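You operate a simulated robot arm through the tools that you are given. There is no shell and no other tool.

Carry out the task below with a simulated robot arm. There is one attempt and no reset: what you move stays moved.

JOB
Read the barometer, set the pressure dial to it and test the damp meter.
Fine: barometer on; its dust cap waits on the damp meter and goes back after. TEST lights the lamp. Set down upright: black dust cap.
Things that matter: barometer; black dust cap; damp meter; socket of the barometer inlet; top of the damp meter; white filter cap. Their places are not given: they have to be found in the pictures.

The check looks at the end state, three seconds after you hand in, the way a careful person would. Anything else that was tipped, shoved, dropped, spilled or broken makes it a failure. A push-on lid holds only when it is set on centred and level and pressed home; a screw cap is set on level and turned clockwise until tight.

ROBOT AND FRAMES
A 7-joint arm with a fingered hand, fixed in place. Base frame: the origin is on the floor under the middle of its stand, x ahead of it, y to its left, z up. Lengths are in mm, angles in rad, forces in N, time in s.
With the tool pointing down near the work surface it reaches from about 300 to 740 mm from the base axis. Its first joint turns from -2.897 to 2.897 rad. Payload 4 kg.
The TCP is the grasp point between the finger pads, 26 mm short of the fingertips. In the tool frame z runs along the fingers and y along their closing line. The gripper opens to 132 mm; its body begins 73 mm behind the TCP. The gripper is a hand of 4 fingers: y runs from the thumb to the fingers, the wrist lies at [0, 0, -239] in the tool frame.
Orientation is told as [roll, pitch, yaw] about the base's x, y, z axes, in that order, counted from this pose: with the fingers straight down and closing along the base's y, the tool's x points along the base's -x, its y along +y and its z along -z.

CONTROLS
- The arm moves only by the tool apply_moves. Its argument "targets" is a list that holds one entry, the list of rows, each a list of 6 numbers: the turn, a rotation vector about the base's x, y, z in rad, then the shift along the base's x, y, z in mm. In form: [[[rx, ry, rz, tx, ty, tz], ...]]. A call has 1 to 20 rows; each row is the pose to reach, as a shift and turn from the pose commanded when the call began. Each row takes 0.2 s and may step no farther than 50 mm and 0.15 rad from the row before; otherwise, the whole call is refused. A pose out of reach is approached as far as the arm can. The call stops where the force on the tool passes 60 N (or 10 N more than at its start, if that is more) or the arm is blocked; 0.2 s more then pass. In this call time passes only in rows, and 0.2 s behind the last. It gives the time, the measured TCP pose, the force on the tool (base axes), the opening and the grip force at its end, in the units of the frame above (readings bear some noise), with the torque about the TCP (base axes, N m) and any sound that the robot's microphone picked up.
- Cameras (640 x 400 px; columns grow to the right, rows downward): "scene" is fixed at [399, 501.2, 1507]; the picture's right is [0.25, 0.97, 0.00], its down [0.73, -0.19, -0.66] and it looks along [-0.63, 0.17, -0.75] (base axes); focal length 252 px, centre (320, 200). "wrist" rides on the gripper at [68, 2, -97] in the tool frame; the picture's right is [-0.03, 1.00, 0.00], its down [-0.82, -0.02, -0.58] and it looks along [-0.58, -0.01, 0.82] (tool axes); focal length 270 px, centre (320, 200).
- get_image(camera): a new picture of that camera. No time passes.
- raise_lower(by): slides the trunk up (or, below 0, down) by that many mm; the arm rides with it, the base frame stays. It gives what a move gives, with no picture.
- finger_targets(finger1, finger2, finger3, thumb_bend): sets how far each is bent, from 0 (flat) to 1 (curled in); at 0.3 the hand is open as for a grip, at 0.7 the pads meet at the TCP. One left out holds its place. A second passes; each finger stops where it meets its share of the squeeze, and holds until it gets a number again. It is the only way to open and close the hand. It gives what a move gives, with no picture; readings hold the bend of each and the force on the fingers (four entries, about 0 where the hand has none), thumb and palm.
- pixel_to_xyz(camera, pixels): for up to 12 pixels [column, row] of the newest picture of that camera ("zoom" is the newest enlarged one), the place [x, y, z] in the base frame of the surface seen there, good to about 2 mm. No time passes.
- inspect(camera, box): a new picture of the part [left, top, right, bottom] of that camera's present view, enlarged. No time passes.
- close_job(): hands the job in; it is judged then, once.

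Unless the task says otherwise, let go and move clear before handing in.

The tools are called after "Call:" as a command line: name --argument value ..., lists and objects as JSON in quotes. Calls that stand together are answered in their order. apply_moves: Moves the arm, as the interface text tells. Its arguments: {"type":"object","properties":{"targets":{"type":"array"}},"required":["targets"]} The other tools are called the same way: raise_lower (by) moves the trunk up or down; finger_targets (finger1, finger2, finger3, thumb_bend) moves the fingers one by one; get_image (camera) takes a picture; pixel_to_xyz (camera, pixels) gives the place of the surface under pixels of a picture; inspect (camera, box) takes an enlarged picture of a part of a camera's view; close_job () hands the job in.

At the start:

```text
t: 0.0
position: [5.9, 413.1, 1253.6]
tcp_rot: [0.001, 0.0, 0.0]
contact_force: [0.3, 0.9, 0.5]
wrist_torque: [-0.03, 0.0, -0.02]
opening: 132.0
gripper_force: 0.0
shape: jaw
bend: [0.3, 0.3, 0.3, 0.3]
finger forces: [0.1, 0.1, 0.1, 0.0, 0.1, 0.0]
trunk travel left (down, up): [-525.0, 65.0]
```

scene: 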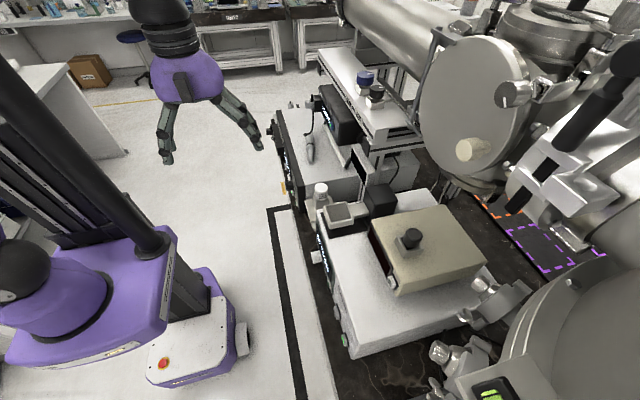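
wrist: 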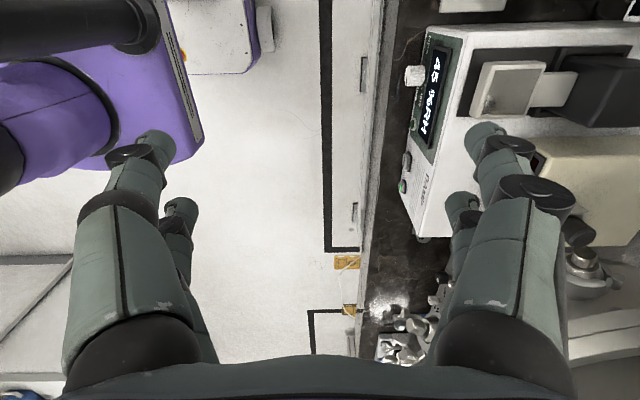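

The scene shows a bench with devices: a beige box with a black knob/cap at about (410,238), a white-capped bottle near (320,190), and the wrist view shows a display reading "45 %RH" near (432,97). I'll enlarge these areas first.

Call:
inspect --camera "scene" --box '[260, 160, 500, 360]'

Call:
inspect --camera "wrist" --box '[360, 0, 640, 260]'

Call:
inspect --camera "scene" --box '[260, 60, 420, 200]'

```text
2.00 times, centred on (380, 260) of scene
```

zoom: 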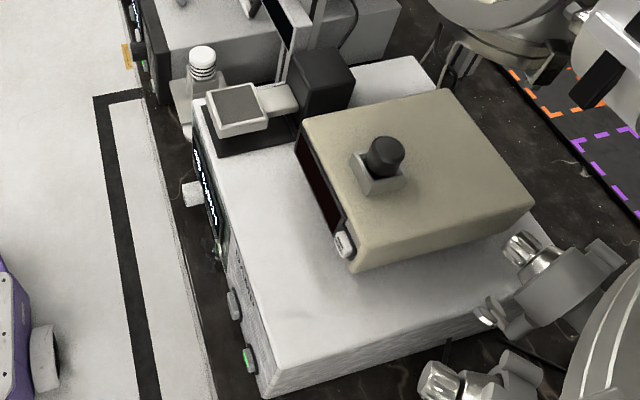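

```text
1.54 times, centred on (500, 130) of wrist
```

zoom: 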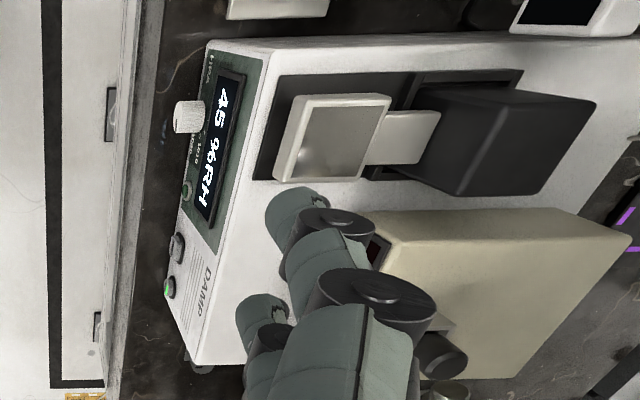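

```text
2.86 times, centred on (340, 130) of scene
```

zoom: 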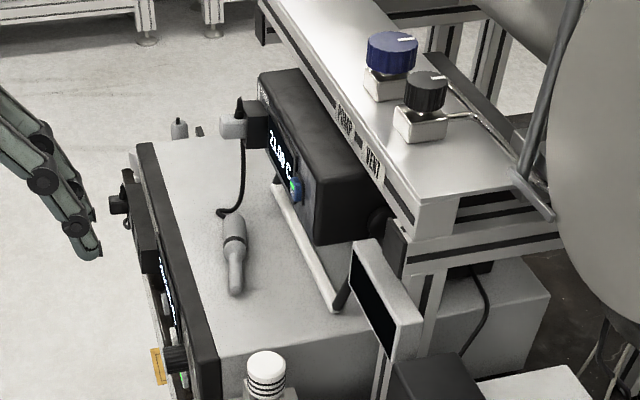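

The damp meter (white, "45 %RH", label "DAMP") carries the beige barometer with a black cap on a socket at about scene (410,238); the white knob at (322,256) could be the pressure dial. I'll measure places of these.

Call:
get_image --camera "scene"

Call:
pixel_to_xyz --camera "scene" --pixels '[[411, 233], [408, 250], [400, 253], [375, 240], [435, 208], [485, 258], [398, 292], [388, 281], [317, 256], [347, 340], [344, 312], [321, 187]]'

Call:
pixel_to_xyz --camera "scene" --pixels '[[352, 352], [317, 225], [360, 300], [345, 260], [340, 212], [380, 200], [420, 330], [300, 260], [340, 390], [367, 80], [375, 92], [310, 150]]'

Call:
inspect --camera "scene" --box '[300, 210, 420, 360]'

Call:
inspect --camera "wrist" --box '[390, 20, 480, 240]'

```text
taken
```

scene: 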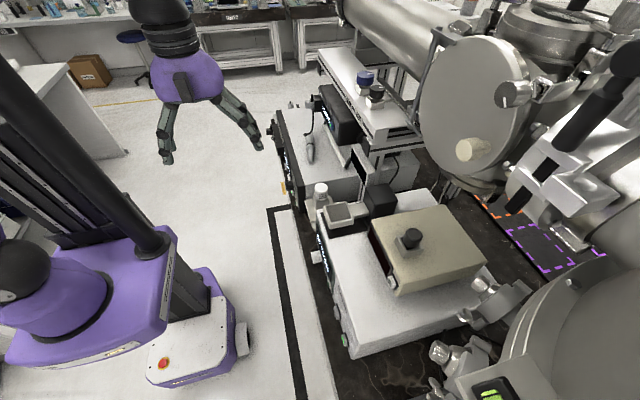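

```text
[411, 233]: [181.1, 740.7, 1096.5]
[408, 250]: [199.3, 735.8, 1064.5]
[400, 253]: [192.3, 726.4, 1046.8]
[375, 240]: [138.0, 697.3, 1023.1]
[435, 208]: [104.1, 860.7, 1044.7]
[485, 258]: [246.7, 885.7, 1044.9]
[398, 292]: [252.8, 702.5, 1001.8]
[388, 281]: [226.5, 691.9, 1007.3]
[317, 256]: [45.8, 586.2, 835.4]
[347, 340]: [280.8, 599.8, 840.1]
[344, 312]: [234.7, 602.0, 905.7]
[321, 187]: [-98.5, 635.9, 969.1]
```

```text
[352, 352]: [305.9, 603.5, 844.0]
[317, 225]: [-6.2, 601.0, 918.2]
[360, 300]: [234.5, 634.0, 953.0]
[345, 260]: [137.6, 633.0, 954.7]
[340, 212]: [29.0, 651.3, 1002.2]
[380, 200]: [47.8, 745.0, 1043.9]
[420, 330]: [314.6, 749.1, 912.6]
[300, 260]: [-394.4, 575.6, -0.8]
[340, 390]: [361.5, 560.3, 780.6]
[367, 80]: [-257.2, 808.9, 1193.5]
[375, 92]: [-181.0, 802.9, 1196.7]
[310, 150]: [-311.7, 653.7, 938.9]
```

```text
2.67 times, centred on (360, 285) of scene
```

zoom: 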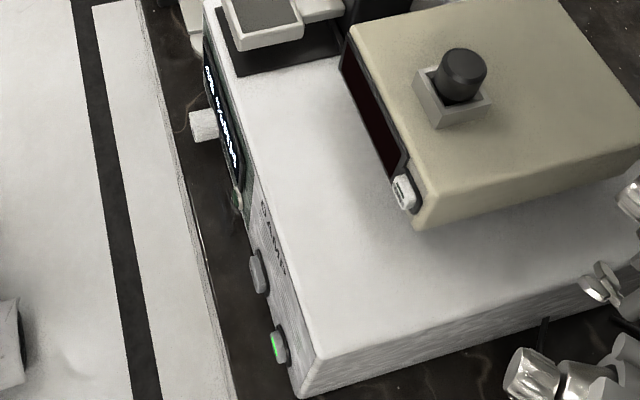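

```text
1.82 times, centred on (435, 130) of wrist
```

zoom: 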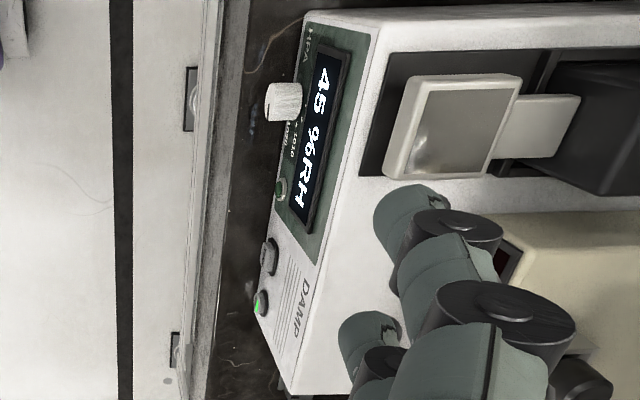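

The damp meter's front plane is near y≈600 (x 0–305, top z≈953), the barometer sits on it (top z≈1045) with the black cap at about (185,738), and its white switch is near (226,692,1007). I'll turn the hand by −90° yaw so that the camera can view the front upright.

Call:
apply_moves --targets '[[[0, 0, -0.15, 0, 0, 0], [0, 0, -0.3, 0, 0, 0], [0, 0, -0.45, 0, 0, 0], [0, 0, -0.6, 0, 0, 0], [0, 0, -0.75, 0, 0, 0], [0, 0, -0.9, 0, 0, 0], [0, 0, -1.05, 0, 0, 0], [0, 0, -1.2, 0, 0, 0], [0, 0, -1.35, 0, 0, 0], [0, 0, -1.5, 0, 0, 0], [0, 0, -1.5708, 0, 0, 0]]]'

Call:
pixel_to_xyz --camera "scene" --pixels '[[492, 285], [470, 320], [440, 350], [468, 150], [420, 130], [358, 165], [515, 95], [540, 160], [560, 240], [330, 215], [380, 190], [150, 200]]'

```text
t: 2.4
position: [6.0, 413.3, 1252.3]
tcp_rot: [0.0, 0.001, -1.573]
contact_force: [0.8, 0.2, 0.1]
wrist_torque: [-0.02, -0.01, 0.02]
opening: 131.9
gripper_force: 0.1
shape: jaw
bend: [0.3, 0.3, 0.3, 0.3]
finger forces: [0.0, 0.0, 0.0, 0.0, 0.0, 0.0]
trunk travel left (down, up): [-525.0, 65.0]
```

```text
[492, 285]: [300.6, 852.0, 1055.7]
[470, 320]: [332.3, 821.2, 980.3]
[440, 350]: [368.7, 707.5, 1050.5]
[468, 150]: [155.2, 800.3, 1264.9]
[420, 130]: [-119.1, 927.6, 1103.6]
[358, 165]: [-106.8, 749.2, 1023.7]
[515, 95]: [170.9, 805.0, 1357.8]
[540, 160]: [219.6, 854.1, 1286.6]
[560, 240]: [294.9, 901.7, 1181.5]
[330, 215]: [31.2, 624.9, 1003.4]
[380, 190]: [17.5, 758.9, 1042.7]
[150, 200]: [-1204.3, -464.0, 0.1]
```

The yaw worked. Note the chamber's parts near (155,800,1265) hang above the barometer, so I'll use a horizontal approach from −y; now I roll the hand to point along +y and move in front of the devices.

Call:
apply_moves --targets '[[[0.14, 0, 0, 14, 7, -8], [0.28, 0, 0, 28, 14, -16], [0.42, 0, 0, 42, 21, -24], [0.56, 0, 0, 56, 28, -32], [0.7, 0, 0, 70, 35, -40], [0.84, 0, 0, 84, 42, -48], [0.98, 0, 0, 98, 49, -56], [1.12, 0, 0, 112, 56, -64], [1.26, 0, 0, 126, 63, -72], [1.4, 0, 0, 140, 70, -80], [1.54, 0, 0, 144, 77, -90], [1.5708, 0, 0, 144, 87, -100]]]'

Call:
get_image --camera "wrist"

Call:
get_image --camera "scene"

```text
t: 5.2
position: [164.9, 492.3, 1180.3]
tcp_rot: [-2.522, 1.485, 2.17]
contact_force: [-0.1, -0.8, -0.6]
wrist_torque: [-0.02, -0.03, 0.02]
opening: 132.2
gripper_force: 0.0
shape: jaw
bend: [0.3, 0.3, 0.3, 0.3]
finger forces: [0.0, 0.0, 0.1, 0.1, 0.0, 0.0]
out of reach, approached as far as the arm can: row 8, 11
trunk travel left (down, up): [-525.0, 65.0]
stopped in row 12: the arm was blocked; the commanded pose is now the measured one
```

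```text
taken
```

wrist: 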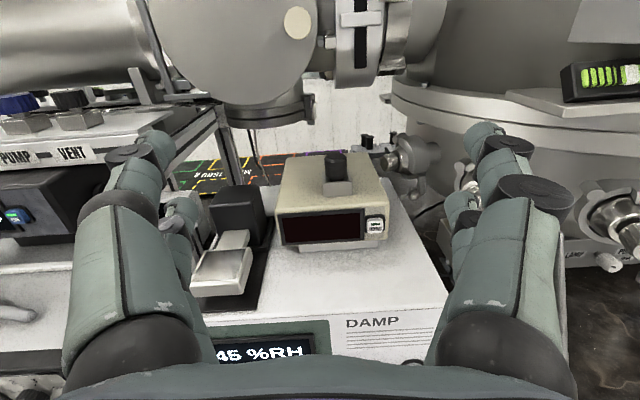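

```text
taken
```

scene: 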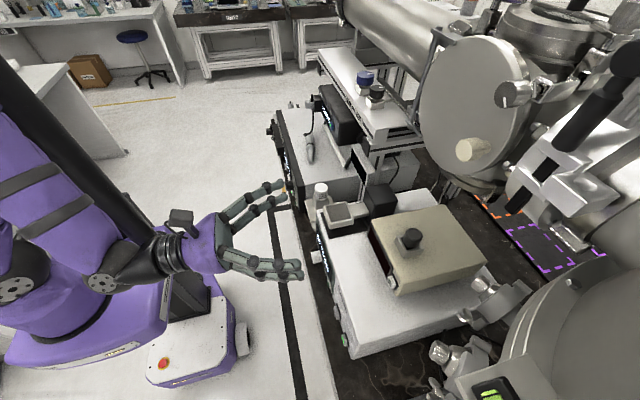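

The wrist picture now shows the barometer upright at (330,215) with black cap at (335,168), display dark at (323,228), and a small white switch at (375,225). I'll enlarge it.

Call:
inspect --camera "wrist" --box '[260, 140, 410, 260]'

Call:
pixel_to_xyz --camera "wrist" --pixels '[[333, 160], [335, 178], [336, 188], [376, 225], [284, 215], [284, 243], [386, 240], [388, 212], [320, 262], [430, 290], [290, 160], [375, 158]]'

Call:
inspect --camera "wrist" --box '[140, 200, 300, 360]'

```text
3.33 times, centred on (335, 200) of wrist
```

zoom: 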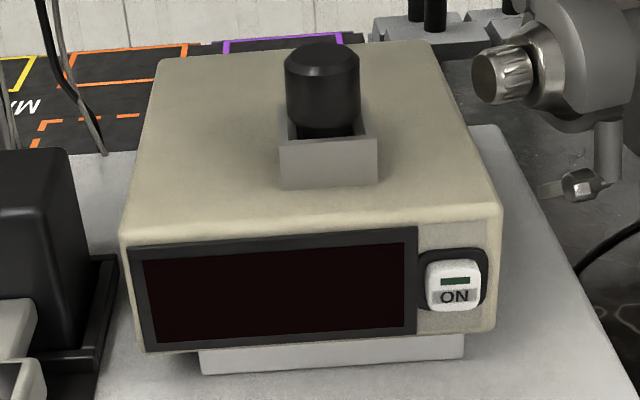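

```text
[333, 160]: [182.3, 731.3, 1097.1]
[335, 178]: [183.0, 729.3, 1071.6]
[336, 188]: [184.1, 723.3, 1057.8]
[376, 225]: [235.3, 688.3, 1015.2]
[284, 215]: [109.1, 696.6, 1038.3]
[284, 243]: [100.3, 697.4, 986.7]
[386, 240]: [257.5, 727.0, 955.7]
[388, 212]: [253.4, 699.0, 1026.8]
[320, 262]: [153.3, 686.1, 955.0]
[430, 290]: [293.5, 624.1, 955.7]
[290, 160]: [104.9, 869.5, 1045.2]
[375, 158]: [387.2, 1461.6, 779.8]
```

```text
2.50 times, centred on (220, 280) of wrist
```

zoom: 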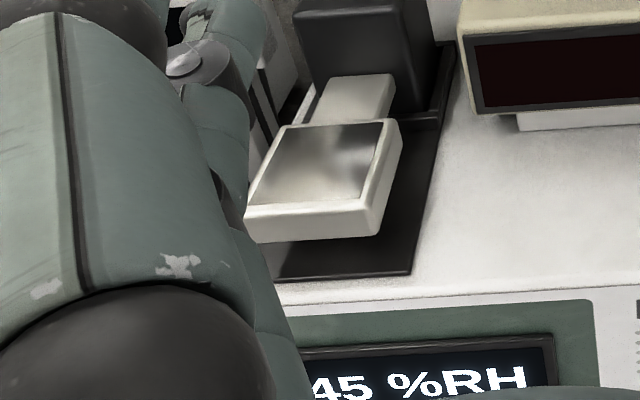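

The barometer has an "ON" button at about (233,688,1012) and the cap's axis is about (183,737), top z≈1097, sitting in a grey socket. I'll slide the trunk down to bring the camera in front of the damp meter's panel.

Call:
raise_lower --by -200

Call:
get_image --camera "wrist"

Call:
get_image --camera "scene"

```text
t: 7.4
position: [165.5, 493.4, 982.1]
tcp_rot: [-2.523, 1.487, 2.173]
contact_force: [0.6, -0.8, 0.5]
wrist_torque: [-0.02, 0.02, 0.0]
opening: 132.1
gripper_force: 0.0
shape: jaw
bend: [0.3, 0.3, 0.3, 0.3]
finger forces: [0.0, 0.1, 0.0, 0.1, 0.1, 0.0]
trunk travel left (down, up): [-325.0, 265.0]
```

```text
taken
```

wrist: 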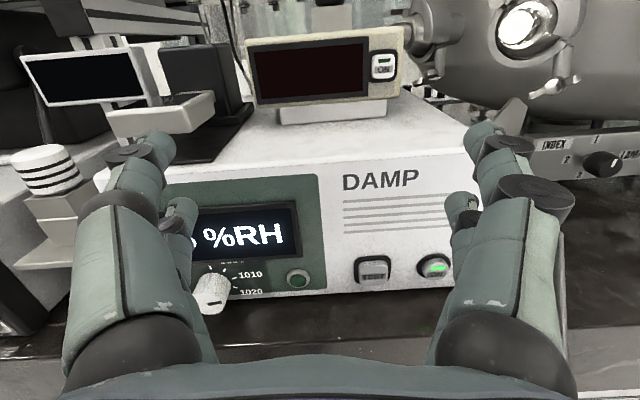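

```text
taken
```

scene: 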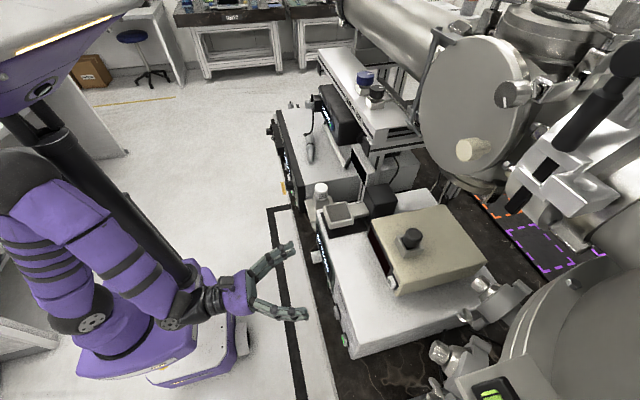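

The panel now shows: dial knob at (212,290), a scale with 1010/1020, a lamp at (298,279), a grey button at (373,269), and a green-lit button at (434,266). I'll zoom in and measure.

Call:
inspect --camera "wrist" --box '[170, 160, 330, 330]'

Call:
inspect --camera "wrist" --box '[320, 220, 480, 310]'

Call:
inspect --camera "wrist" --box '[240, 20, 420, 130]'

Call:
pixel_to_xyz --camera "wrist" --pixels '[[212, 290], [218, 268], [242, 290], [250, 274], [298, 279], [372, 270], [434, 266], [383, 65], [310, 190], [330, 285], [330, 200], [420, 170]]'

```text
2.35 times, centred on (250, 245) of wrist
```

zoom: 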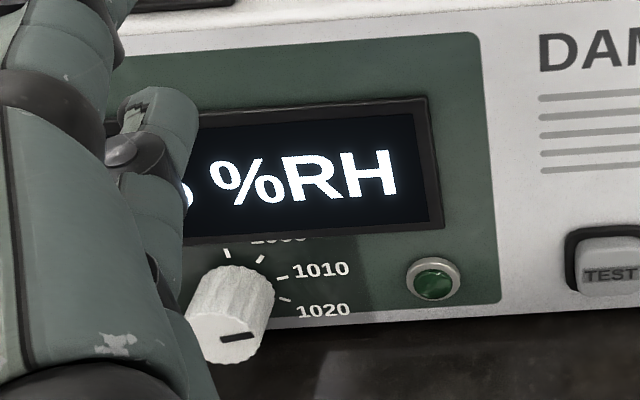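

```text
4.00 times, centred on (400, 265) of wrist
```

zoom: 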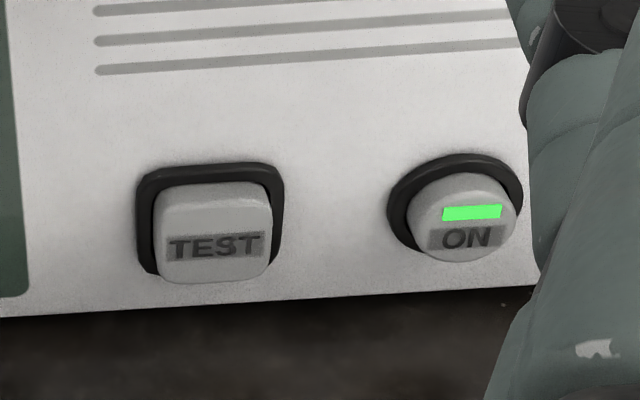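

```text
3.56 times, centred on (330, 75) of wrist
```

zoom: 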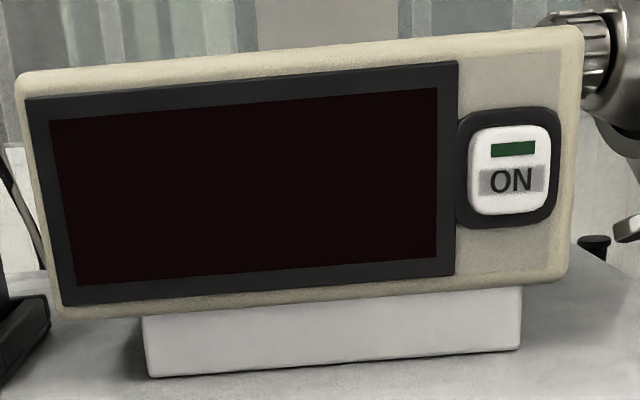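

```text
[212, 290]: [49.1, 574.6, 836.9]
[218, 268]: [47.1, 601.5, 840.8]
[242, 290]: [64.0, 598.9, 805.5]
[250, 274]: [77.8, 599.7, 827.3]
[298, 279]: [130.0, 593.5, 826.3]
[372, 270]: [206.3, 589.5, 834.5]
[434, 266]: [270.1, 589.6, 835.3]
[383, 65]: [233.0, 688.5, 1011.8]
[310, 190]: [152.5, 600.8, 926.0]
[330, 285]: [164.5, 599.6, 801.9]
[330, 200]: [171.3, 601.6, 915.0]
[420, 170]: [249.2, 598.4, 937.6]
```

The damp meter is already ON (green); TEST at (206,590,833), lamp at (130,593,826), dial at about (45,~590,832), barometer ON at (233,688.5,1012). I'll test which finger is which to pick one for pressing.

Call:
finger_targets --finger1 0.9

Call:
get_image --camera "wrist"

Call:
finger_targets --finger1 0.3 --finger2 0.9

Call:
get_image --camera "wrist"

Call:
finger_targets --finger2 0.3 --finger3 0.9

Call:
get_image --camera "wrist"

Call:
finger_targets --finger3 0.3 --thumb_bend 0.9

Call:
get_image --camera "wrist"

```text
t: 8.4
position: [163.4, 493.8, 981.4]
tcp_rot: [-2.521, 1.488, 2.174]
contact_force: [0.2, -0.3, 0.6]
wrist_torque: [0.01, 0.01, 0.0]
opening: 48.4
gripper_force: 0.0
shape: fingers
bend: [0.9, 0.3, 0.3, 0.3]
finger forces: [0.0, 0.0, 0.0, 0.0, 0.0, 0.0]
trunk travel left (down, up): [-325.0, 265.0]
```

```text
taken
```

wrist: 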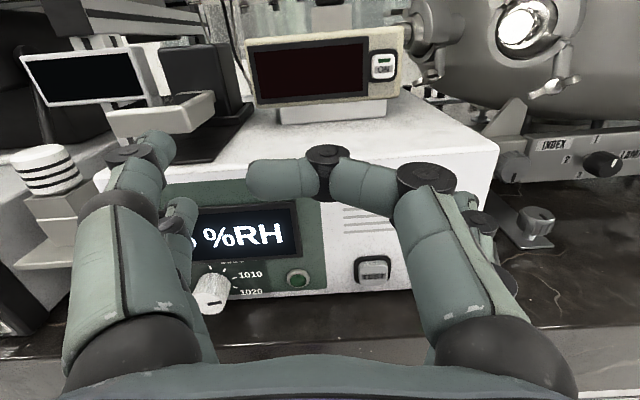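

```text
t: 9.4
position: [164.3, 493.2, 981.7]
tcp_rot: [-2.523, 1.488, 2.172]
contact_force: [1.2, -0.4, -0.5]
wrist_torque: [-0.05, 0.03, 0.0]
opening: 132.8
gripper_force: 0.1
shape: fingers
bend: [0.3, 0.9, 0.3, 0.3]
finger forces: [0.0, 0.0, 0.0, 0.0, 0.0, 0.0]
trunk travel left (down, up): [-325.0, 265.0]
```

```text
taken
```

wrist: 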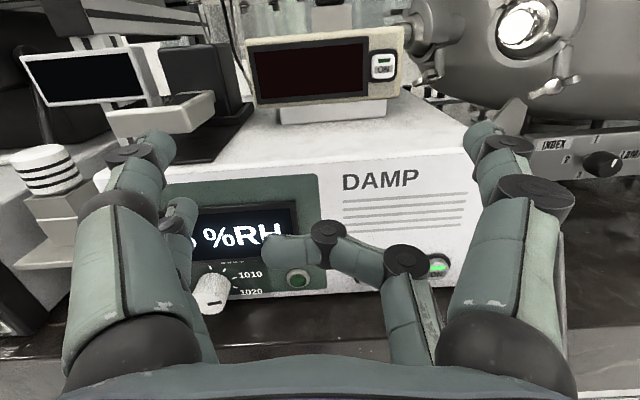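

```text
t: 10.4
position: [165.0, 493.1, 981.3]
tcp_rot: [-2.521, 1.486, 2.173]
contact_force: [-0.8, -0.1, 0.0]
wrist_torque: [-0.01, -0.04, -0.04]
opening: 132.7
gripper_force: 0.0
shape: fingers
bend: [0.3, 0.3, 0.9, 0.3]
finger forces: [0.0, 0.0, 0.0, 0.1, 0.0, 0.1]
trunk travel left (down, up): [-325.0, 265.0]
```

```text
taken
```

wrist: 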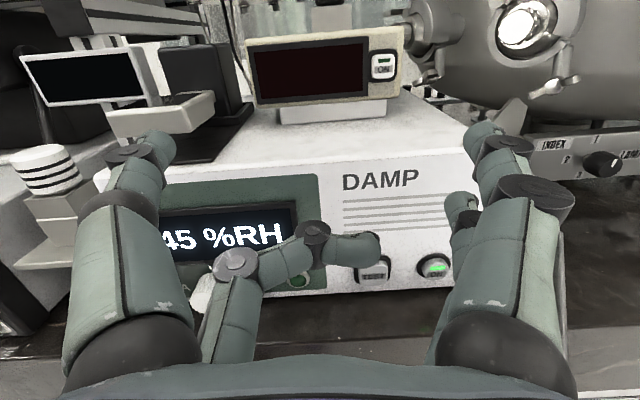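

```text
t: 11.4
position: [163.1, 494.1, 981.8]
tcp_rot: [-2.522, 1.487, 2.174]
contact_force: [-0.5, 0.3, 0.1]
wrist_torque: [0.02, -0.01, 0.01]
opening: 42.6
gripper_force: 0.0
shape: fingers
bend: [0.3, 0.3, 0.3, 0.9]
finger forces: [0.1, 0.1, 0.1, 0.0, 0.1, 0.1]
trunk travel left (down, up): [-325.0, 265.0]
```

```text
taken
```

wrist: 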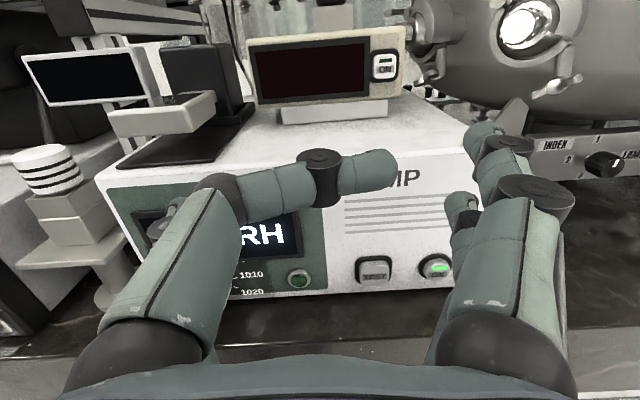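

The fingers form a 2×2 layout: thumb/finger1 are the camera-side pair (upper now), finger3/finger2 the lower pair. I'll reopen the thumb and measure the finger positions relative to the TCP.

Call:
pixel_to_xyz --camera "wrist" --pixels '[[485, 132], [500, 165], [540, 185], [510, 220], [460, 203], [470, 220], [460, 240], [320, 155], [370, 170], [280, 195], [390, 172], [240, 195]]'

Call:
finger_targets --finger1 0.7 --thumb_bend 0.7 --finger2 0.7 --finger3 0.7

Call:
get_image --camera "wrist"

```text
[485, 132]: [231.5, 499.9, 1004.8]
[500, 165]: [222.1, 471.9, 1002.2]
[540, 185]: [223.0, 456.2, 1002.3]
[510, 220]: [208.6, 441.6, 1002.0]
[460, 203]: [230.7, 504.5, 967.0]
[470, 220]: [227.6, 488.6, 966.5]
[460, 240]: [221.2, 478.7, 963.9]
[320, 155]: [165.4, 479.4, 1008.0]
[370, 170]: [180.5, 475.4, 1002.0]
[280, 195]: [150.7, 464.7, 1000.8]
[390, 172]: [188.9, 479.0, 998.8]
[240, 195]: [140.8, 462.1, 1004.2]
```

```text
t: 12.4
position: [164.6, 493.5, 980.3]
tcp_rot: [-2.523, 1.487, 2.174]
contact_force: [0.1, 1.1, 0.5]
wrist_torque: [-0.02, 0.01, 0.01]
opening: 1.2
gripper_force: 0.0
shape: fingers
bend: [0.7, 0.7, 0.7, 0.7]
finger forces: [0.0, 0.1, 0.0, 0.1, 0.0, 0.1]
trunk travel left (down, up): [-325.0, 265.0]
```

```text
taken
```

wrist: 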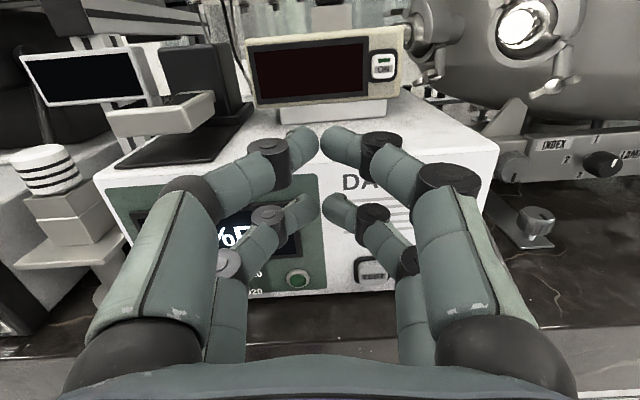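

With all bends at 0.7 the upper pair's tips meet at about (325,140) and the lower pair at (325,205). I'll measure these tips.

Call:
pixel_to_xyz --camera "wrist" --pixels '[[308, 135], [338, 135], [300, 145], [345, 150], [265, 145], [380, 145], [306, 203], [336, 203], [340, 210], [275, 215], [370, 215], [448, 178]]'

Call:
inspect --camera "scene" --box '[180, 220, 340, 360]'

```text
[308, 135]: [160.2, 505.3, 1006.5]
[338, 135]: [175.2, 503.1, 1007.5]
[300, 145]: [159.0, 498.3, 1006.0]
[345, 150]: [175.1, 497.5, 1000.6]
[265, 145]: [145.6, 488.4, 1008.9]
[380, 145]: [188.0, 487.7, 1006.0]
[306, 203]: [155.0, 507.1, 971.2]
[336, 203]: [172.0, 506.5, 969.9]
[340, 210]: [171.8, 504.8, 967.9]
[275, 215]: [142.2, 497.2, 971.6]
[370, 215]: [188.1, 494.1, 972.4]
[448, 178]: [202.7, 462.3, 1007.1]
```

```text
2.86 times, centred on (260, 290) of scene
```

zoom: 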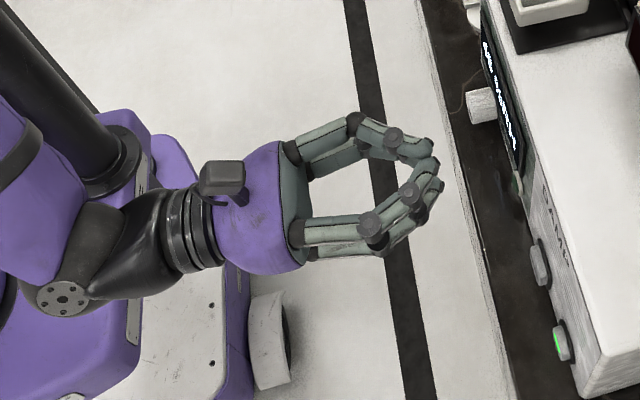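

Tips of the upper pair sit about +18 (tool x) and +15–20 (tool z) from the TCP. I'll curl the lower pair (finger2/3) fully and use the finger1+thumb tip as a pointer, then move with a 25° downward tilt to in front of the barometer's ON button at (233,688.5,1012).

Call:
finger_targets --finger1 0.7 --finger2 1.0 --finger3 1.0 --thumb_bend 0.7

Call:
apply_moves --targets '[[[-0.126, -0.011, 0.007, 10, 5, 15], [-0.252, -0.022, 0.013, 20, 10, 30], [-0.378, -0.034, 0.02, 40, 15, 45], [-0.504, -0.045, 0.0266, 60, 30, 50], [-0.504, -0.045, 0.0266, 68.4, 60, 50], [-0.504, -0.045, 0.0266, 68.4, 95, 45], [-0.504, -0.045, 0.0266, 68.4, 120, 30], [-0.504, -0.045, 0.0266, 68.4, 135, 23]]]'

Call:
get_image --camera "wrist"

Call:
get_image --camera "scene"

```text
t: 13.4
position: [164.8, 493.0, 981.4]
tcp_rot: [-2.522, 1.487, 2.173]
contact_force: [0.5, -0.9, 0.1]
wrist_torque: [0.0, 0.03, -0.02]
opening: 1.3
gripper_force: 0.0
shape: fingers
bend: [0.7, 0.75, 0.75, 0.7]
finger forces: [0.0, 0.1, 0.0, 0.0, 0.0, 0.1]
trunk travel left (down, up): [-325.0, 265.0]
```

```text
t: 15.2
position: [232.9, 630.1, 1003.2]
tcp_rot: [0.006, 1.132, -1.569]
contact_force: [-0.7, -0.2, -0.4]
wrist_torque: [-0.02, -0.01, 0.01]
opening: 1.2
gripper_force: 0.1
shape: fingers
bend: [0.7, 0.75, 0.75, 0.7]
finger forces: [0.0, 0.0, 0.0, 0.0, 0.0, 0.0]
trunk travel left (down, up): [-325.0, 265.0]
```

```text
taken
```

wrist: 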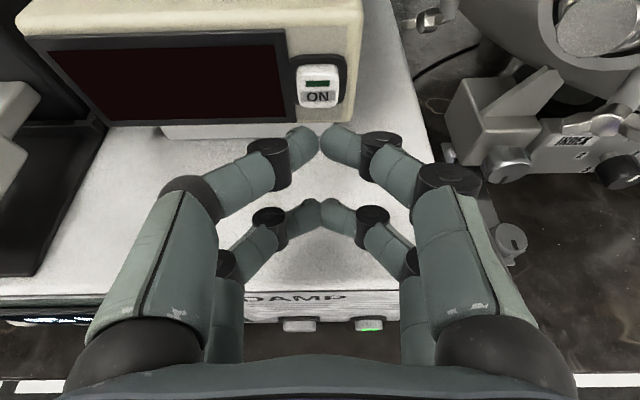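

```text
taken
```

scene: 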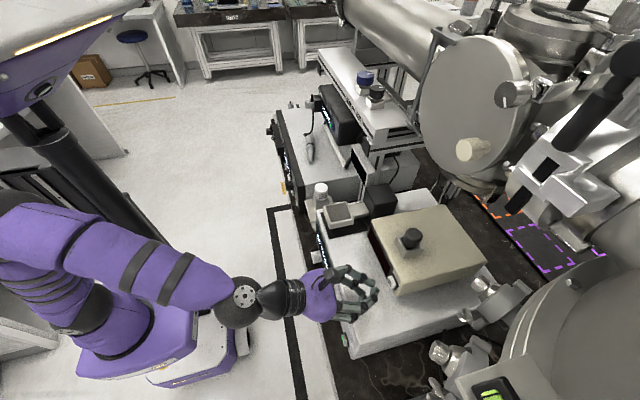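

The hand is at (233,630,1003) with a 25° tilt; tips at (320,140) line up with the ON button at (320,88). I'll measure the button and the tip once more before pressing.

Call:
pixel_to_xyz --camera "wrist" --pixels '[[320, 75], [320, 90], [320, 104], [300, 88], [337, 88], [296, 60], [343, 112], [303, 130], [335, 130], [312, 128], [328, 128], [312, 205]]'

Call:
inspect --camera "wrist" --box '[260, 40, 380, 160]'

```text
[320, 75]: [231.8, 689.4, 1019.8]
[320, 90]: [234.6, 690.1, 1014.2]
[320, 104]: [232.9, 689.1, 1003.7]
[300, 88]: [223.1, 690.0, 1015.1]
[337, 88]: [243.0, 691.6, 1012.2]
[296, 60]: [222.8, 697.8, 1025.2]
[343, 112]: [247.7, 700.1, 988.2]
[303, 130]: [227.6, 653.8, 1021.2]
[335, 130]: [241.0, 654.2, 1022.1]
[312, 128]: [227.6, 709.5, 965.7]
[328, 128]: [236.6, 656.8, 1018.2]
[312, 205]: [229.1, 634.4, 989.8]
```

```text
3.33 times, centred on (320, 100) of wrist
```

zoom: 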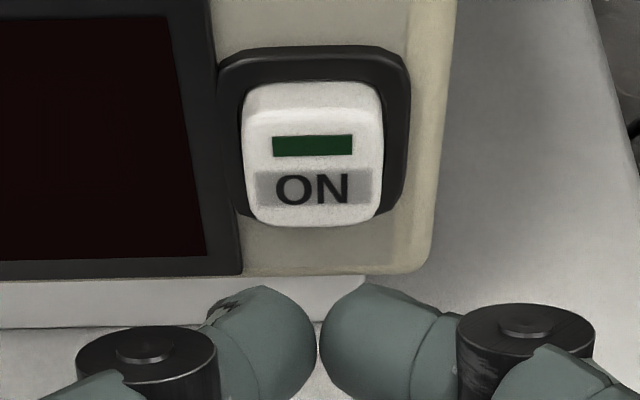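

Button face is at y≈689.5 and the tips are at about y≈658, z≈1012. I'll advance 26 mm and then go in 2 mm steps watching force and sound.

Call:
apply_moves --targets '[[[0, 0, 0, 0, 10, 0], [0, 0, 0, 0, 20, 0], [0, 0, 0, 0, 24, 0], [0, 0, 0, 0, 26, 0]]]'

Call:
inspect --camera "wrist" --box '[260, 60, 380, 180]'

```text
t: 16.2
position: [232.9, 655.5, 1003.1]
tcp_rot: [0.008, 1.132, -1.563]
contact_force: [0.9, -0.3, 0.2]
wrist_torque: [0.02, 0.0, 0.02]
opening: 0.7
gripper_force: 0.0
shape: fingers
bend: [0.7, 0.75, 0.75, 0.7]
finger forces: [0.0, 0.0, 0.1, 0.1, 0.0, 0.1]
trunk travel left (down, up): [-325.0, 265.0]
```

```text
3.33 times, centred on (320, 120) of wrist
```

zoom: 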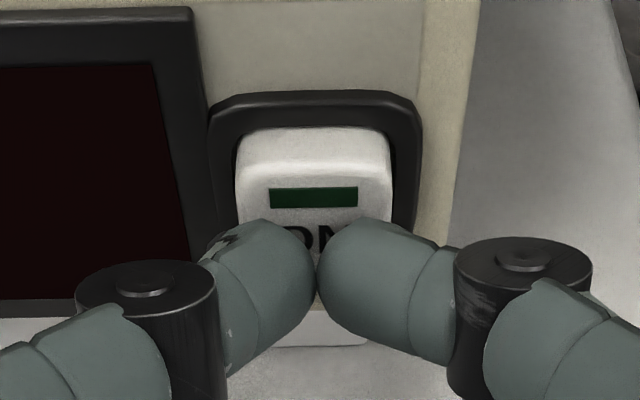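

No contact yet; tips are just in front of the button. I'll step in further.

Call:
apply_moves --targets '[[[0, 0, 0, 0, 1, 0], [0, 0, 0, 0, 2, 0], [0, 0, 0, 0, 3, 0]]]'

Call:
apply_moves --targets '[[[0, 0, 0, 0, 1, 0], [0, 0, 0, 0, 2, 0]]]'

Call:
inspect --camera "wrist" --box '[200, 40, 400, 180]'

```text
t: 17.0
position: [233.2, 657.3, 1003.8]
tcp_rot: [0.006, 1.134, -1.564]
contact_force: [0.2, -2.0, -1.7]
wrist_torque: [0.03, 0.04, -0.05]
opening: 0.6
gripper_force: 1.4
shape: fingers
bend: [0.7, 0.75, 0.75, 0.7]
finger forces: [1.7, 0.0, 0.0, 0.0, 0.6, 0.0]
trunk travel left (down, up): [-325.0, 265.0]
heard: click
```

```text
t: 17.6
position: [232.2, 658.2, 1004.2]
tcp_rot: [0.009, 1.136, -1.563]
contact_force: [0.5, -2.3, -0.8]
wrist_torque: [-0.02, -0.01, 0.0]
opening: 0.6
gripper_force: 1.4
shape: fingers
bend: [0.7, 0.75, 0.75, 0.7]
finger forces: [1.7, 0.0, 0.1, 0.0, 1.2, 0.1]
trunk travel left (down, up): [-325.0, 265.0]
```

```text
2.86 times, centred on (300, 110) of wrist
```

zoom: 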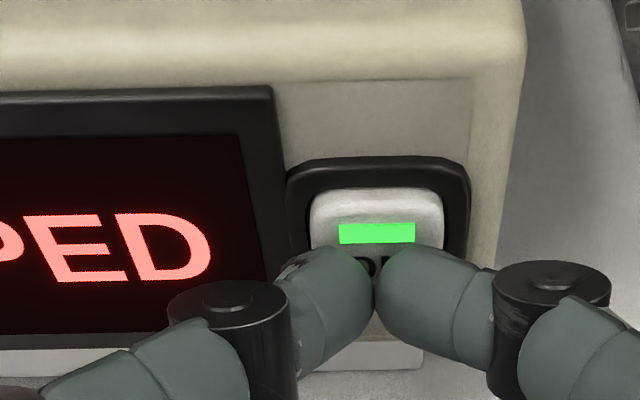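

A click was heard, the green indicator lit and the display shows "…PED" (likely "CAPPED"). I'll back straight off and view it.

Call:
apply_moves --targets '[[[0, 0, 0, 0, -10, 0], [0, 0, 0, 0, -30, 0], [0, 0, 0, 0, -50, 20], [0, 0, 0, -40, -70, 50]]]'

Call:
get_image --camera "wrist"

```text
refused: row 4 steps farther than a row can; nothing moved
```

```text
taken
```

wrist: 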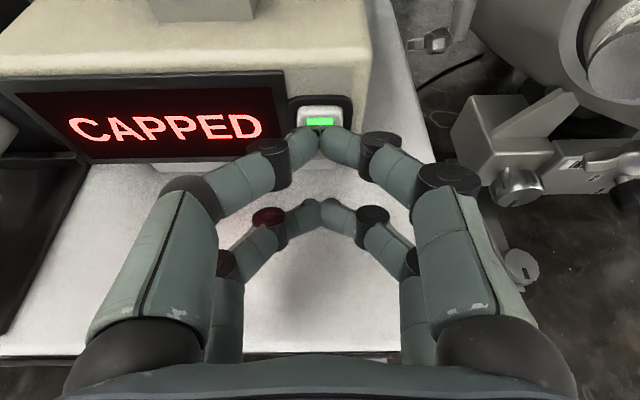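

The display reads "CAPPED", so the cap must come off. I'll back off in smaller steps and rise to look at the cap.

Call:
apply_moves --targets '[[[0, 0, 0, 0, -10, 0], [0, 0, 0, 0, -30, 5], [0, 0, 0, -10, -45, 25], [0, 0, 0, -25, -50, 55], [0, 0, 0, -40, -50, 90], [0, 0, 0, -50, -50, 110]]]'

Call:
finger_targets --finger1 0.3 --finger2 0.3 --finger3 0.3 --thumb_bend 0.3

Call:
get_image --camera "wrist"

Call:
get_image --camera "scene"

```text
t: 19.0
position: [179.9, 600.2, 1052.9]
tcp_rot: [0.031, 1.177, -1.545]
contact_force: [-0.3, 0.1, -0.9]
wrist_torque: [0.02, 0.0, -0.04]
opening: 1.3
gripper_force: 0.1
shape: fingers
bend: [0.7, 0.75, 0.75, 0.7]
finger forces: [0.1, 0.0, 0.1, 0.0, 0.0, 0.1]
out of reach, approached as far as the arm can: row 4, 5, 6
trunk travel left (down, up): [-325.0, 265.0]
```

```text
t: 20.0
position: [178.9, 598.5, 1053.0]
tcp_rot: [0.027, 1.178, -1.546]
contact_force: [-0.3, 0.7, -0.8]
wrist_torque: [0.02, 0.0, -0.01]
opening: 132.4
gripper_force: 0.0
shape: fingers
bend: [0.3, 0.3, 0.3, 0.3]
finger forces: [0.1, 0.0, 0.0, 0.0, 0.1, 0.1]
trunk travel left (down, up): [-325.0, 265.0]
```

```text
taken
```

wrist: 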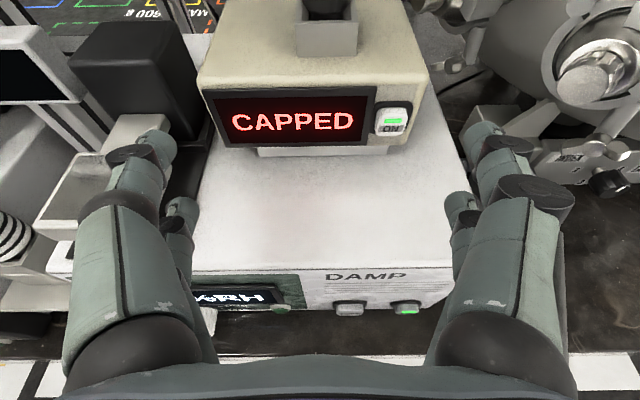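

```text
taken
```

scene: 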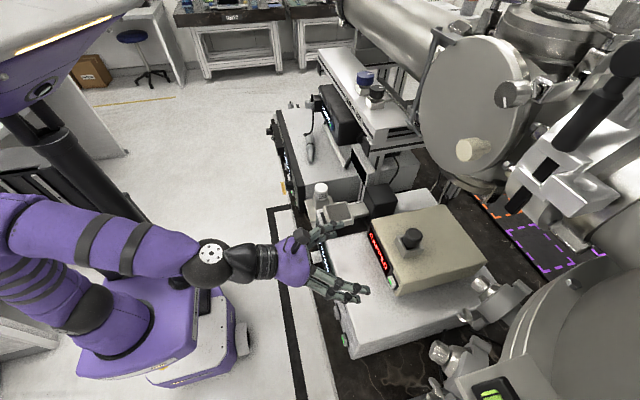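

The arm was at its height limit for this trunk position, so I'll raise the trunk 110 mm to get a good look at the cap from above.

Call:
raise_lower --by 110

Call:
get_image --camera "wrist"

Call:
inspect --camera "wrist" --box '[250, 80, 410, 220]'

```text
t: 21.4
position: [179.6, 599.2, 1162.3]
tcp_rot: [0.028, 1.177, -1.546]
contact_force: [0.3, 0.6, -0.1]
wrist_torque: [0.01, 0.02, 0.02]
opening: 132.1
gripper_force: 0.0
shape: fingers
bend: [0.3, 0.3, 0.3, 0.3]
finger forces: [0.1, 0.1, 0.1, 0.0, 0.0, 0.0]
trunk travel left (down, up): [-435.0, 155.0]
```

```text
taken
```

wrist: 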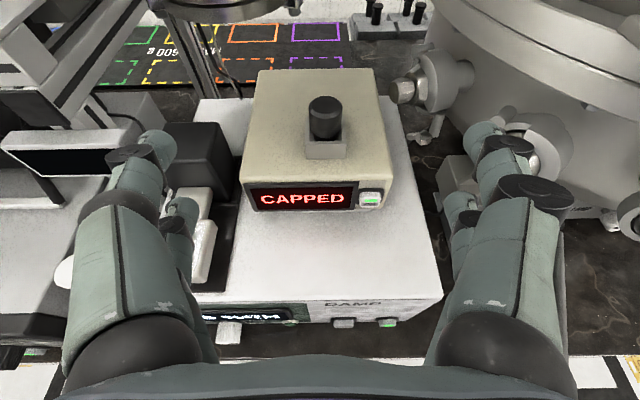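

```text
2.86 times, centred on (330, 150) of wrist
```

zoom: 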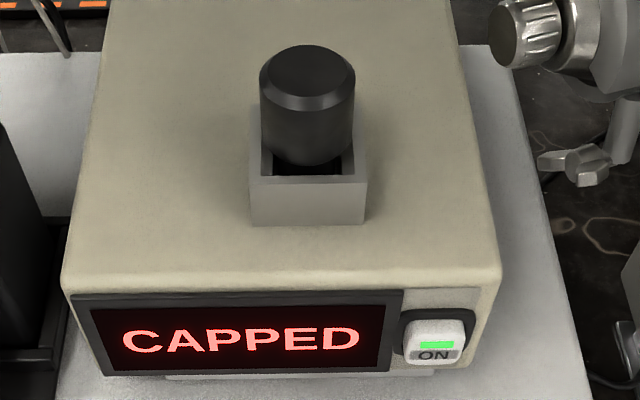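

The cap is a round plug with bevelled top sitting in a square grey socket. I'll measure its points using the zoomed picture.

Call:
pixel_to_xyz --camera "zoom" --pixels '[[307, 70], [272, 72], [344, 72], [307, 50], [307, 95], [307, 140], [265, 110], [350, 110], [307, 195], [252, 180], [364, 185], [307, 168]]'

Call:
pixel_to_xyz --camera "zoom" --pixels '[[307, 215], [307, 235], [252, 130], [364, 130], [258, 150], [358, 150], [200, 200], [420, 200], [307, 160], [290, 170], [325, 170], [307, 180]]'

```text
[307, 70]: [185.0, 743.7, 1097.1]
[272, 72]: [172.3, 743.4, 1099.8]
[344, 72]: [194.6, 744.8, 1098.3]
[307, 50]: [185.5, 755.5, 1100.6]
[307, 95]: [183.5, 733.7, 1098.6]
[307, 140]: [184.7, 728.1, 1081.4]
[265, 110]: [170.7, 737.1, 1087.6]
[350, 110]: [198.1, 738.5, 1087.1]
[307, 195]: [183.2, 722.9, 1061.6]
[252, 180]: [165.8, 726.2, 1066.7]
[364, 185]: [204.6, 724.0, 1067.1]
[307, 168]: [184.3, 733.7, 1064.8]
```

```text
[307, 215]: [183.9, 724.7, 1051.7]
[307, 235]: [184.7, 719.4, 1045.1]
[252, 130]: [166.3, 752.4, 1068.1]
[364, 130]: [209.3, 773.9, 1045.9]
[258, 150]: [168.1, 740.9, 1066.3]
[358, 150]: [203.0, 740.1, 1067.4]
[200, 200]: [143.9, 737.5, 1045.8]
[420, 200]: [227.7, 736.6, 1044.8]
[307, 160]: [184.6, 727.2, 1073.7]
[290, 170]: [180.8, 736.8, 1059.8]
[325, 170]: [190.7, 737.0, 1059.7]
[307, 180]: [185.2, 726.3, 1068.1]
```

Cap: axis ≈(184.5,743), Ø≈29, top z≈1098, socket rim z≈1067 (39 mm square centred (185,743)). I'll pinch it with the lower finger pair at z≈1085, so I move to a pre-grasp 45 mm short of it with 25° tilt.

Call:
apply_moves --targets '[[[-0.02, 0.005, 0, 2, 20, -20], [-0.043, 0.011, 0.001, 5, 50, -45], [-0.043, 0.011, 0.001, 5, 90, -53]]]'

Call:
get_image --camera "wrist"

Call:
get_image --camera "scene"

```text
t: 22.2
position: [185.4, 689.6, 1094.0]
tcp_rot: [0.03, 1.126, -1.544]
contact_force: [-0.5, -0.1, -0.2]
wrist_torque: [0.06, 0.01, 0.08]
opening: 132.7
gripper_force: 0.0
shape: fingers
bend: [0.3, 0.3, 0.3, 0.3]
finger forces: [0.1, 0.1, 0.0, 0.0, 0.1, 0.0]
out of reach, approached as far as the arm can: row 3
trunk travel left (down, up): [-435.0, 155.0]
```

```text
taken
```

wrist: 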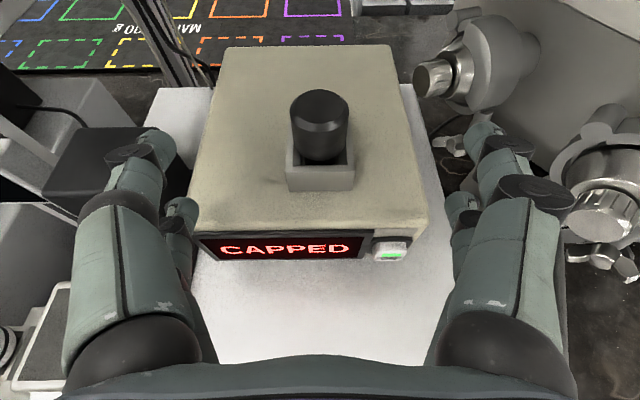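

```text
taken
```

scene: 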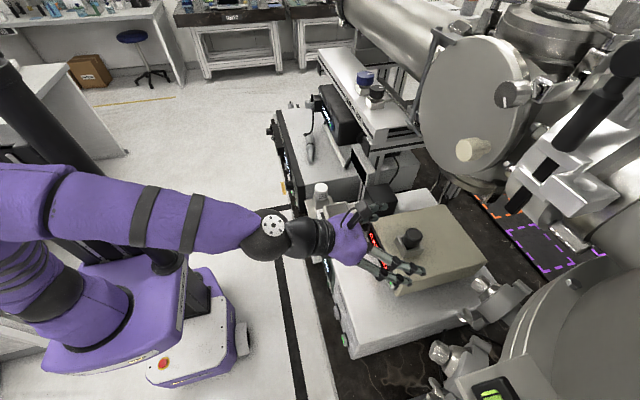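

Reach is limited at this trunk height (z stuck at 1094), so I'll raise the trunk another 100 mm and then come down to the cap.

Call:
raise_lower --by 100

Call:
apply_moves --targets '[[[0, 0, 0, 0, 0, -30], [-0.01, 0, 0, 0, -2, -60], [-0.01, 0, 0, 0, -5, -85]]]'

Call:
get_image --camera "wrist"

```text
t: 23.5
position: [181.9, 690.4, 1194.2]
tcp_rot: [0.035, 1.127, -1.538]
contact_force: [-0.3, 0.4, 0.5]
wrist_torque: [0.0, 0.01, -0.01]
opening: 132.8
gripper_force: 0.1
shape: fingers
bend: [0.3, 0.3, 0.3, 0.3]
finger forces: [0.0, 0.0, 0.0, 0.1, 0.0, 0.1]
trunk travel left (down, up): [-535.0, 55.0]
```

```text
t: 24.3
position: [181.4, 684.1, 1109.7]
tcp_rot: [0.036, 1.119, -1.536]
contact_force: [-1.0, -0.3, 0.0]
wrist_torque: [-0.02, 0.0, 0.01]
opening: 132.9
gripper_force: 0.0
shape: fingers
bend: [0.3, 0.3, 0.3, 0.3]
finger forces: [0.0, 0.0, 0.1, 0.1, 0.0, 0.0]
trunk travel left (down, up): [-535.0, 55.0]
```

```text
taken
```

wrist: 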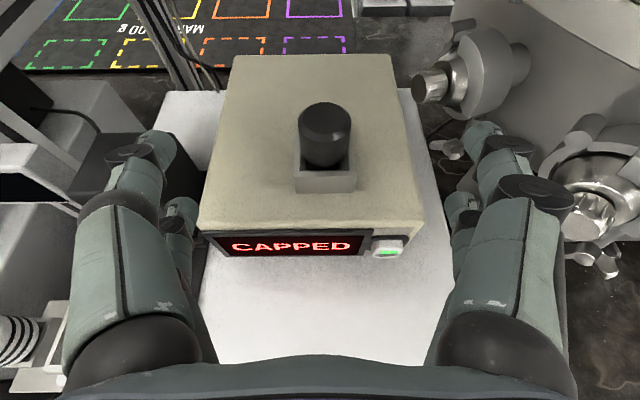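

Now at (181,684,1110), good reach. I'll re-measure the cap from this closer view before advancing.

Call:
inspect --camera "wrist" --box '[274, 80, 374, 210]'

Call:
pixel_to_xyz --camera "wrist" --pixels '[[303, 130], [346, 130], [303, 145], [346, 145], [325, 150], [325, 112], [325, 104], [296, 170], [353, 170], [325, 172], [297, 190], [353, 190]]'

```text
3.08 times, centred on (324, 145) of wrist
```

zoom: 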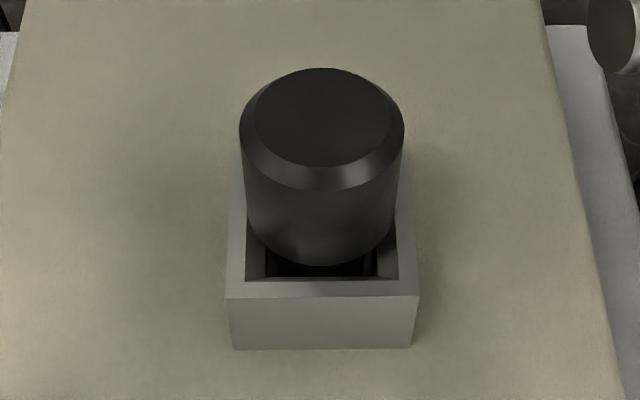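

```text
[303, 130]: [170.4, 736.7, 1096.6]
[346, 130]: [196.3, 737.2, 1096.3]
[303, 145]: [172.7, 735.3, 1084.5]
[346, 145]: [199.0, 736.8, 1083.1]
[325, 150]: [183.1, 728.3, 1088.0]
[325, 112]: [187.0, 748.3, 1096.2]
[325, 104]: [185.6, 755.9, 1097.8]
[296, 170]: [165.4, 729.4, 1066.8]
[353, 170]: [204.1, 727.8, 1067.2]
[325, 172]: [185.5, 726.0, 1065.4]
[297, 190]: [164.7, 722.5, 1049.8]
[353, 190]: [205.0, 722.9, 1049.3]
```

Cap axis confirmed at about (184.8,743). I'll advance to straddle it with the open fingers.

Call:
apply_moves --targets '[[[0, 0.008, -0.001, 2, 15, -0.5], [0, 0.0157, -0.002, 3.4, 30, -0.5], [0, 0.0157, -0.002, 3.4, 50, -0.5]]]'

Call:
finger_targets --finger2 0.5 --finger3 0.5

Call:
get_image --camera "wrist"

Call:
get_image --camera "scene"

```text
t: 25.1
position: [186.2, 735.9, 1108.2]
tcp_rot: [-0.003, 1.116, -1.573]
contact_force: [-0.2, 0.5, -0.7]
wrist_torque: [-0.03, 0.02, 0.0]
opening: 132.9
gripper_force: 0.1
shape: fingers
bend: [0.3, 0.3, 0.3, 0.3]
finger forces: [0.0, 0.0, 0.1, 0.1, 0.0, 0.0]
trunk travel left (down, up): [-535.0, 55.0]
```

```text
t: 26.1
position: [184.3, 734.5, 1109.2]
tcp_rot: [-0.001, 1.116, -1.571]
contact_force: [-0.3, 0.3, 0.1]
wrist_torque: [0.01, 0.0, 0.02]
opening: 132.8
gripper_force: 0.0
shape: fingers
bend: [0.3, 0.5, 0.5, 0.3]
finger forces: [0.0, 0.0, 0.0, 0.0, 0.0, 0.0]
trunk travel left (down, up): [-535.0, 55.0]
```

```text
taken
```

wrist: 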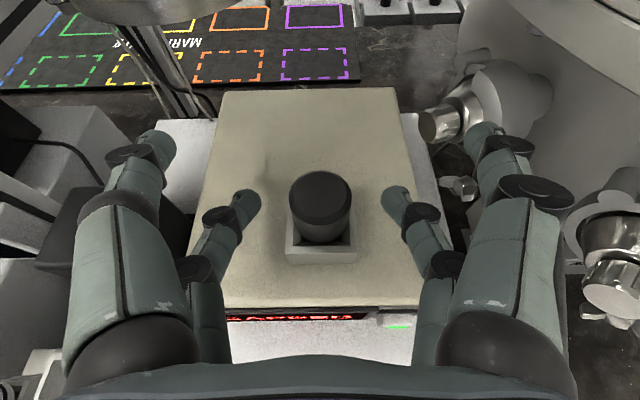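

```text
taken
```

scene: 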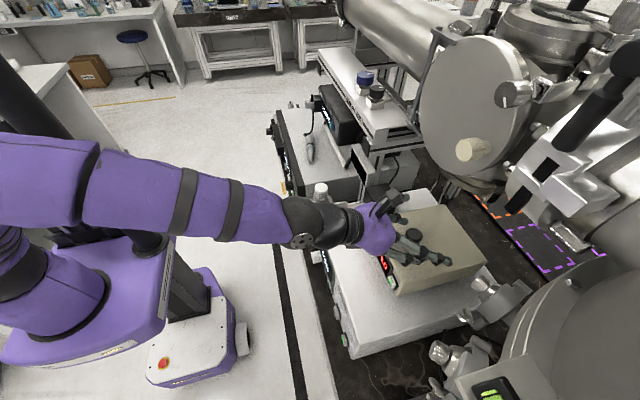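

The lower fingers straddle the cap (tips at (248,200) and (395,195), cap at (320,205)). I'll measure tip places relative to the cap.

Call:
inspect --camera "wrist" --box '[220, 150, 420, 280]'

Call:
pixel_to_xyz --camera "wrist" --pixels '[[250, 195], [256, 205], [240, 210], [388, 195], [395, 192], [403, 210], [320, 185], [320, 215], [293, 195], [349, 195], [225, 230], [418, 235]]'

```text
3.08 times, centred on (320, 215) of wrist
```

zoom: 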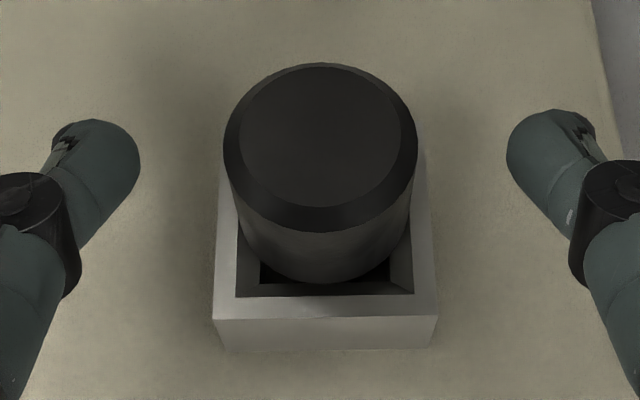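

```text
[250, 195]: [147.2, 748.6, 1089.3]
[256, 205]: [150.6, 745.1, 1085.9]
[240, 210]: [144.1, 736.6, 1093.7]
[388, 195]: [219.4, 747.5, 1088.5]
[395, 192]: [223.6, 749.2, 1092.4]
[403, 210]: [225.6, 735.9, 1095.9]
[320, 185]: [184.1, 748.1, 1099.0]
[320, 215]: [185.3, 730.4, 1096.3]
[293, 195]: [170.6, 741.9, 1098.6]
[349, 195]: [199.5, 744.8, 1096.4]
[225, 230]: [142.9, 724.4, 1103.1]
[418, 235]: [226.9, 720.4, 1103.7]
```

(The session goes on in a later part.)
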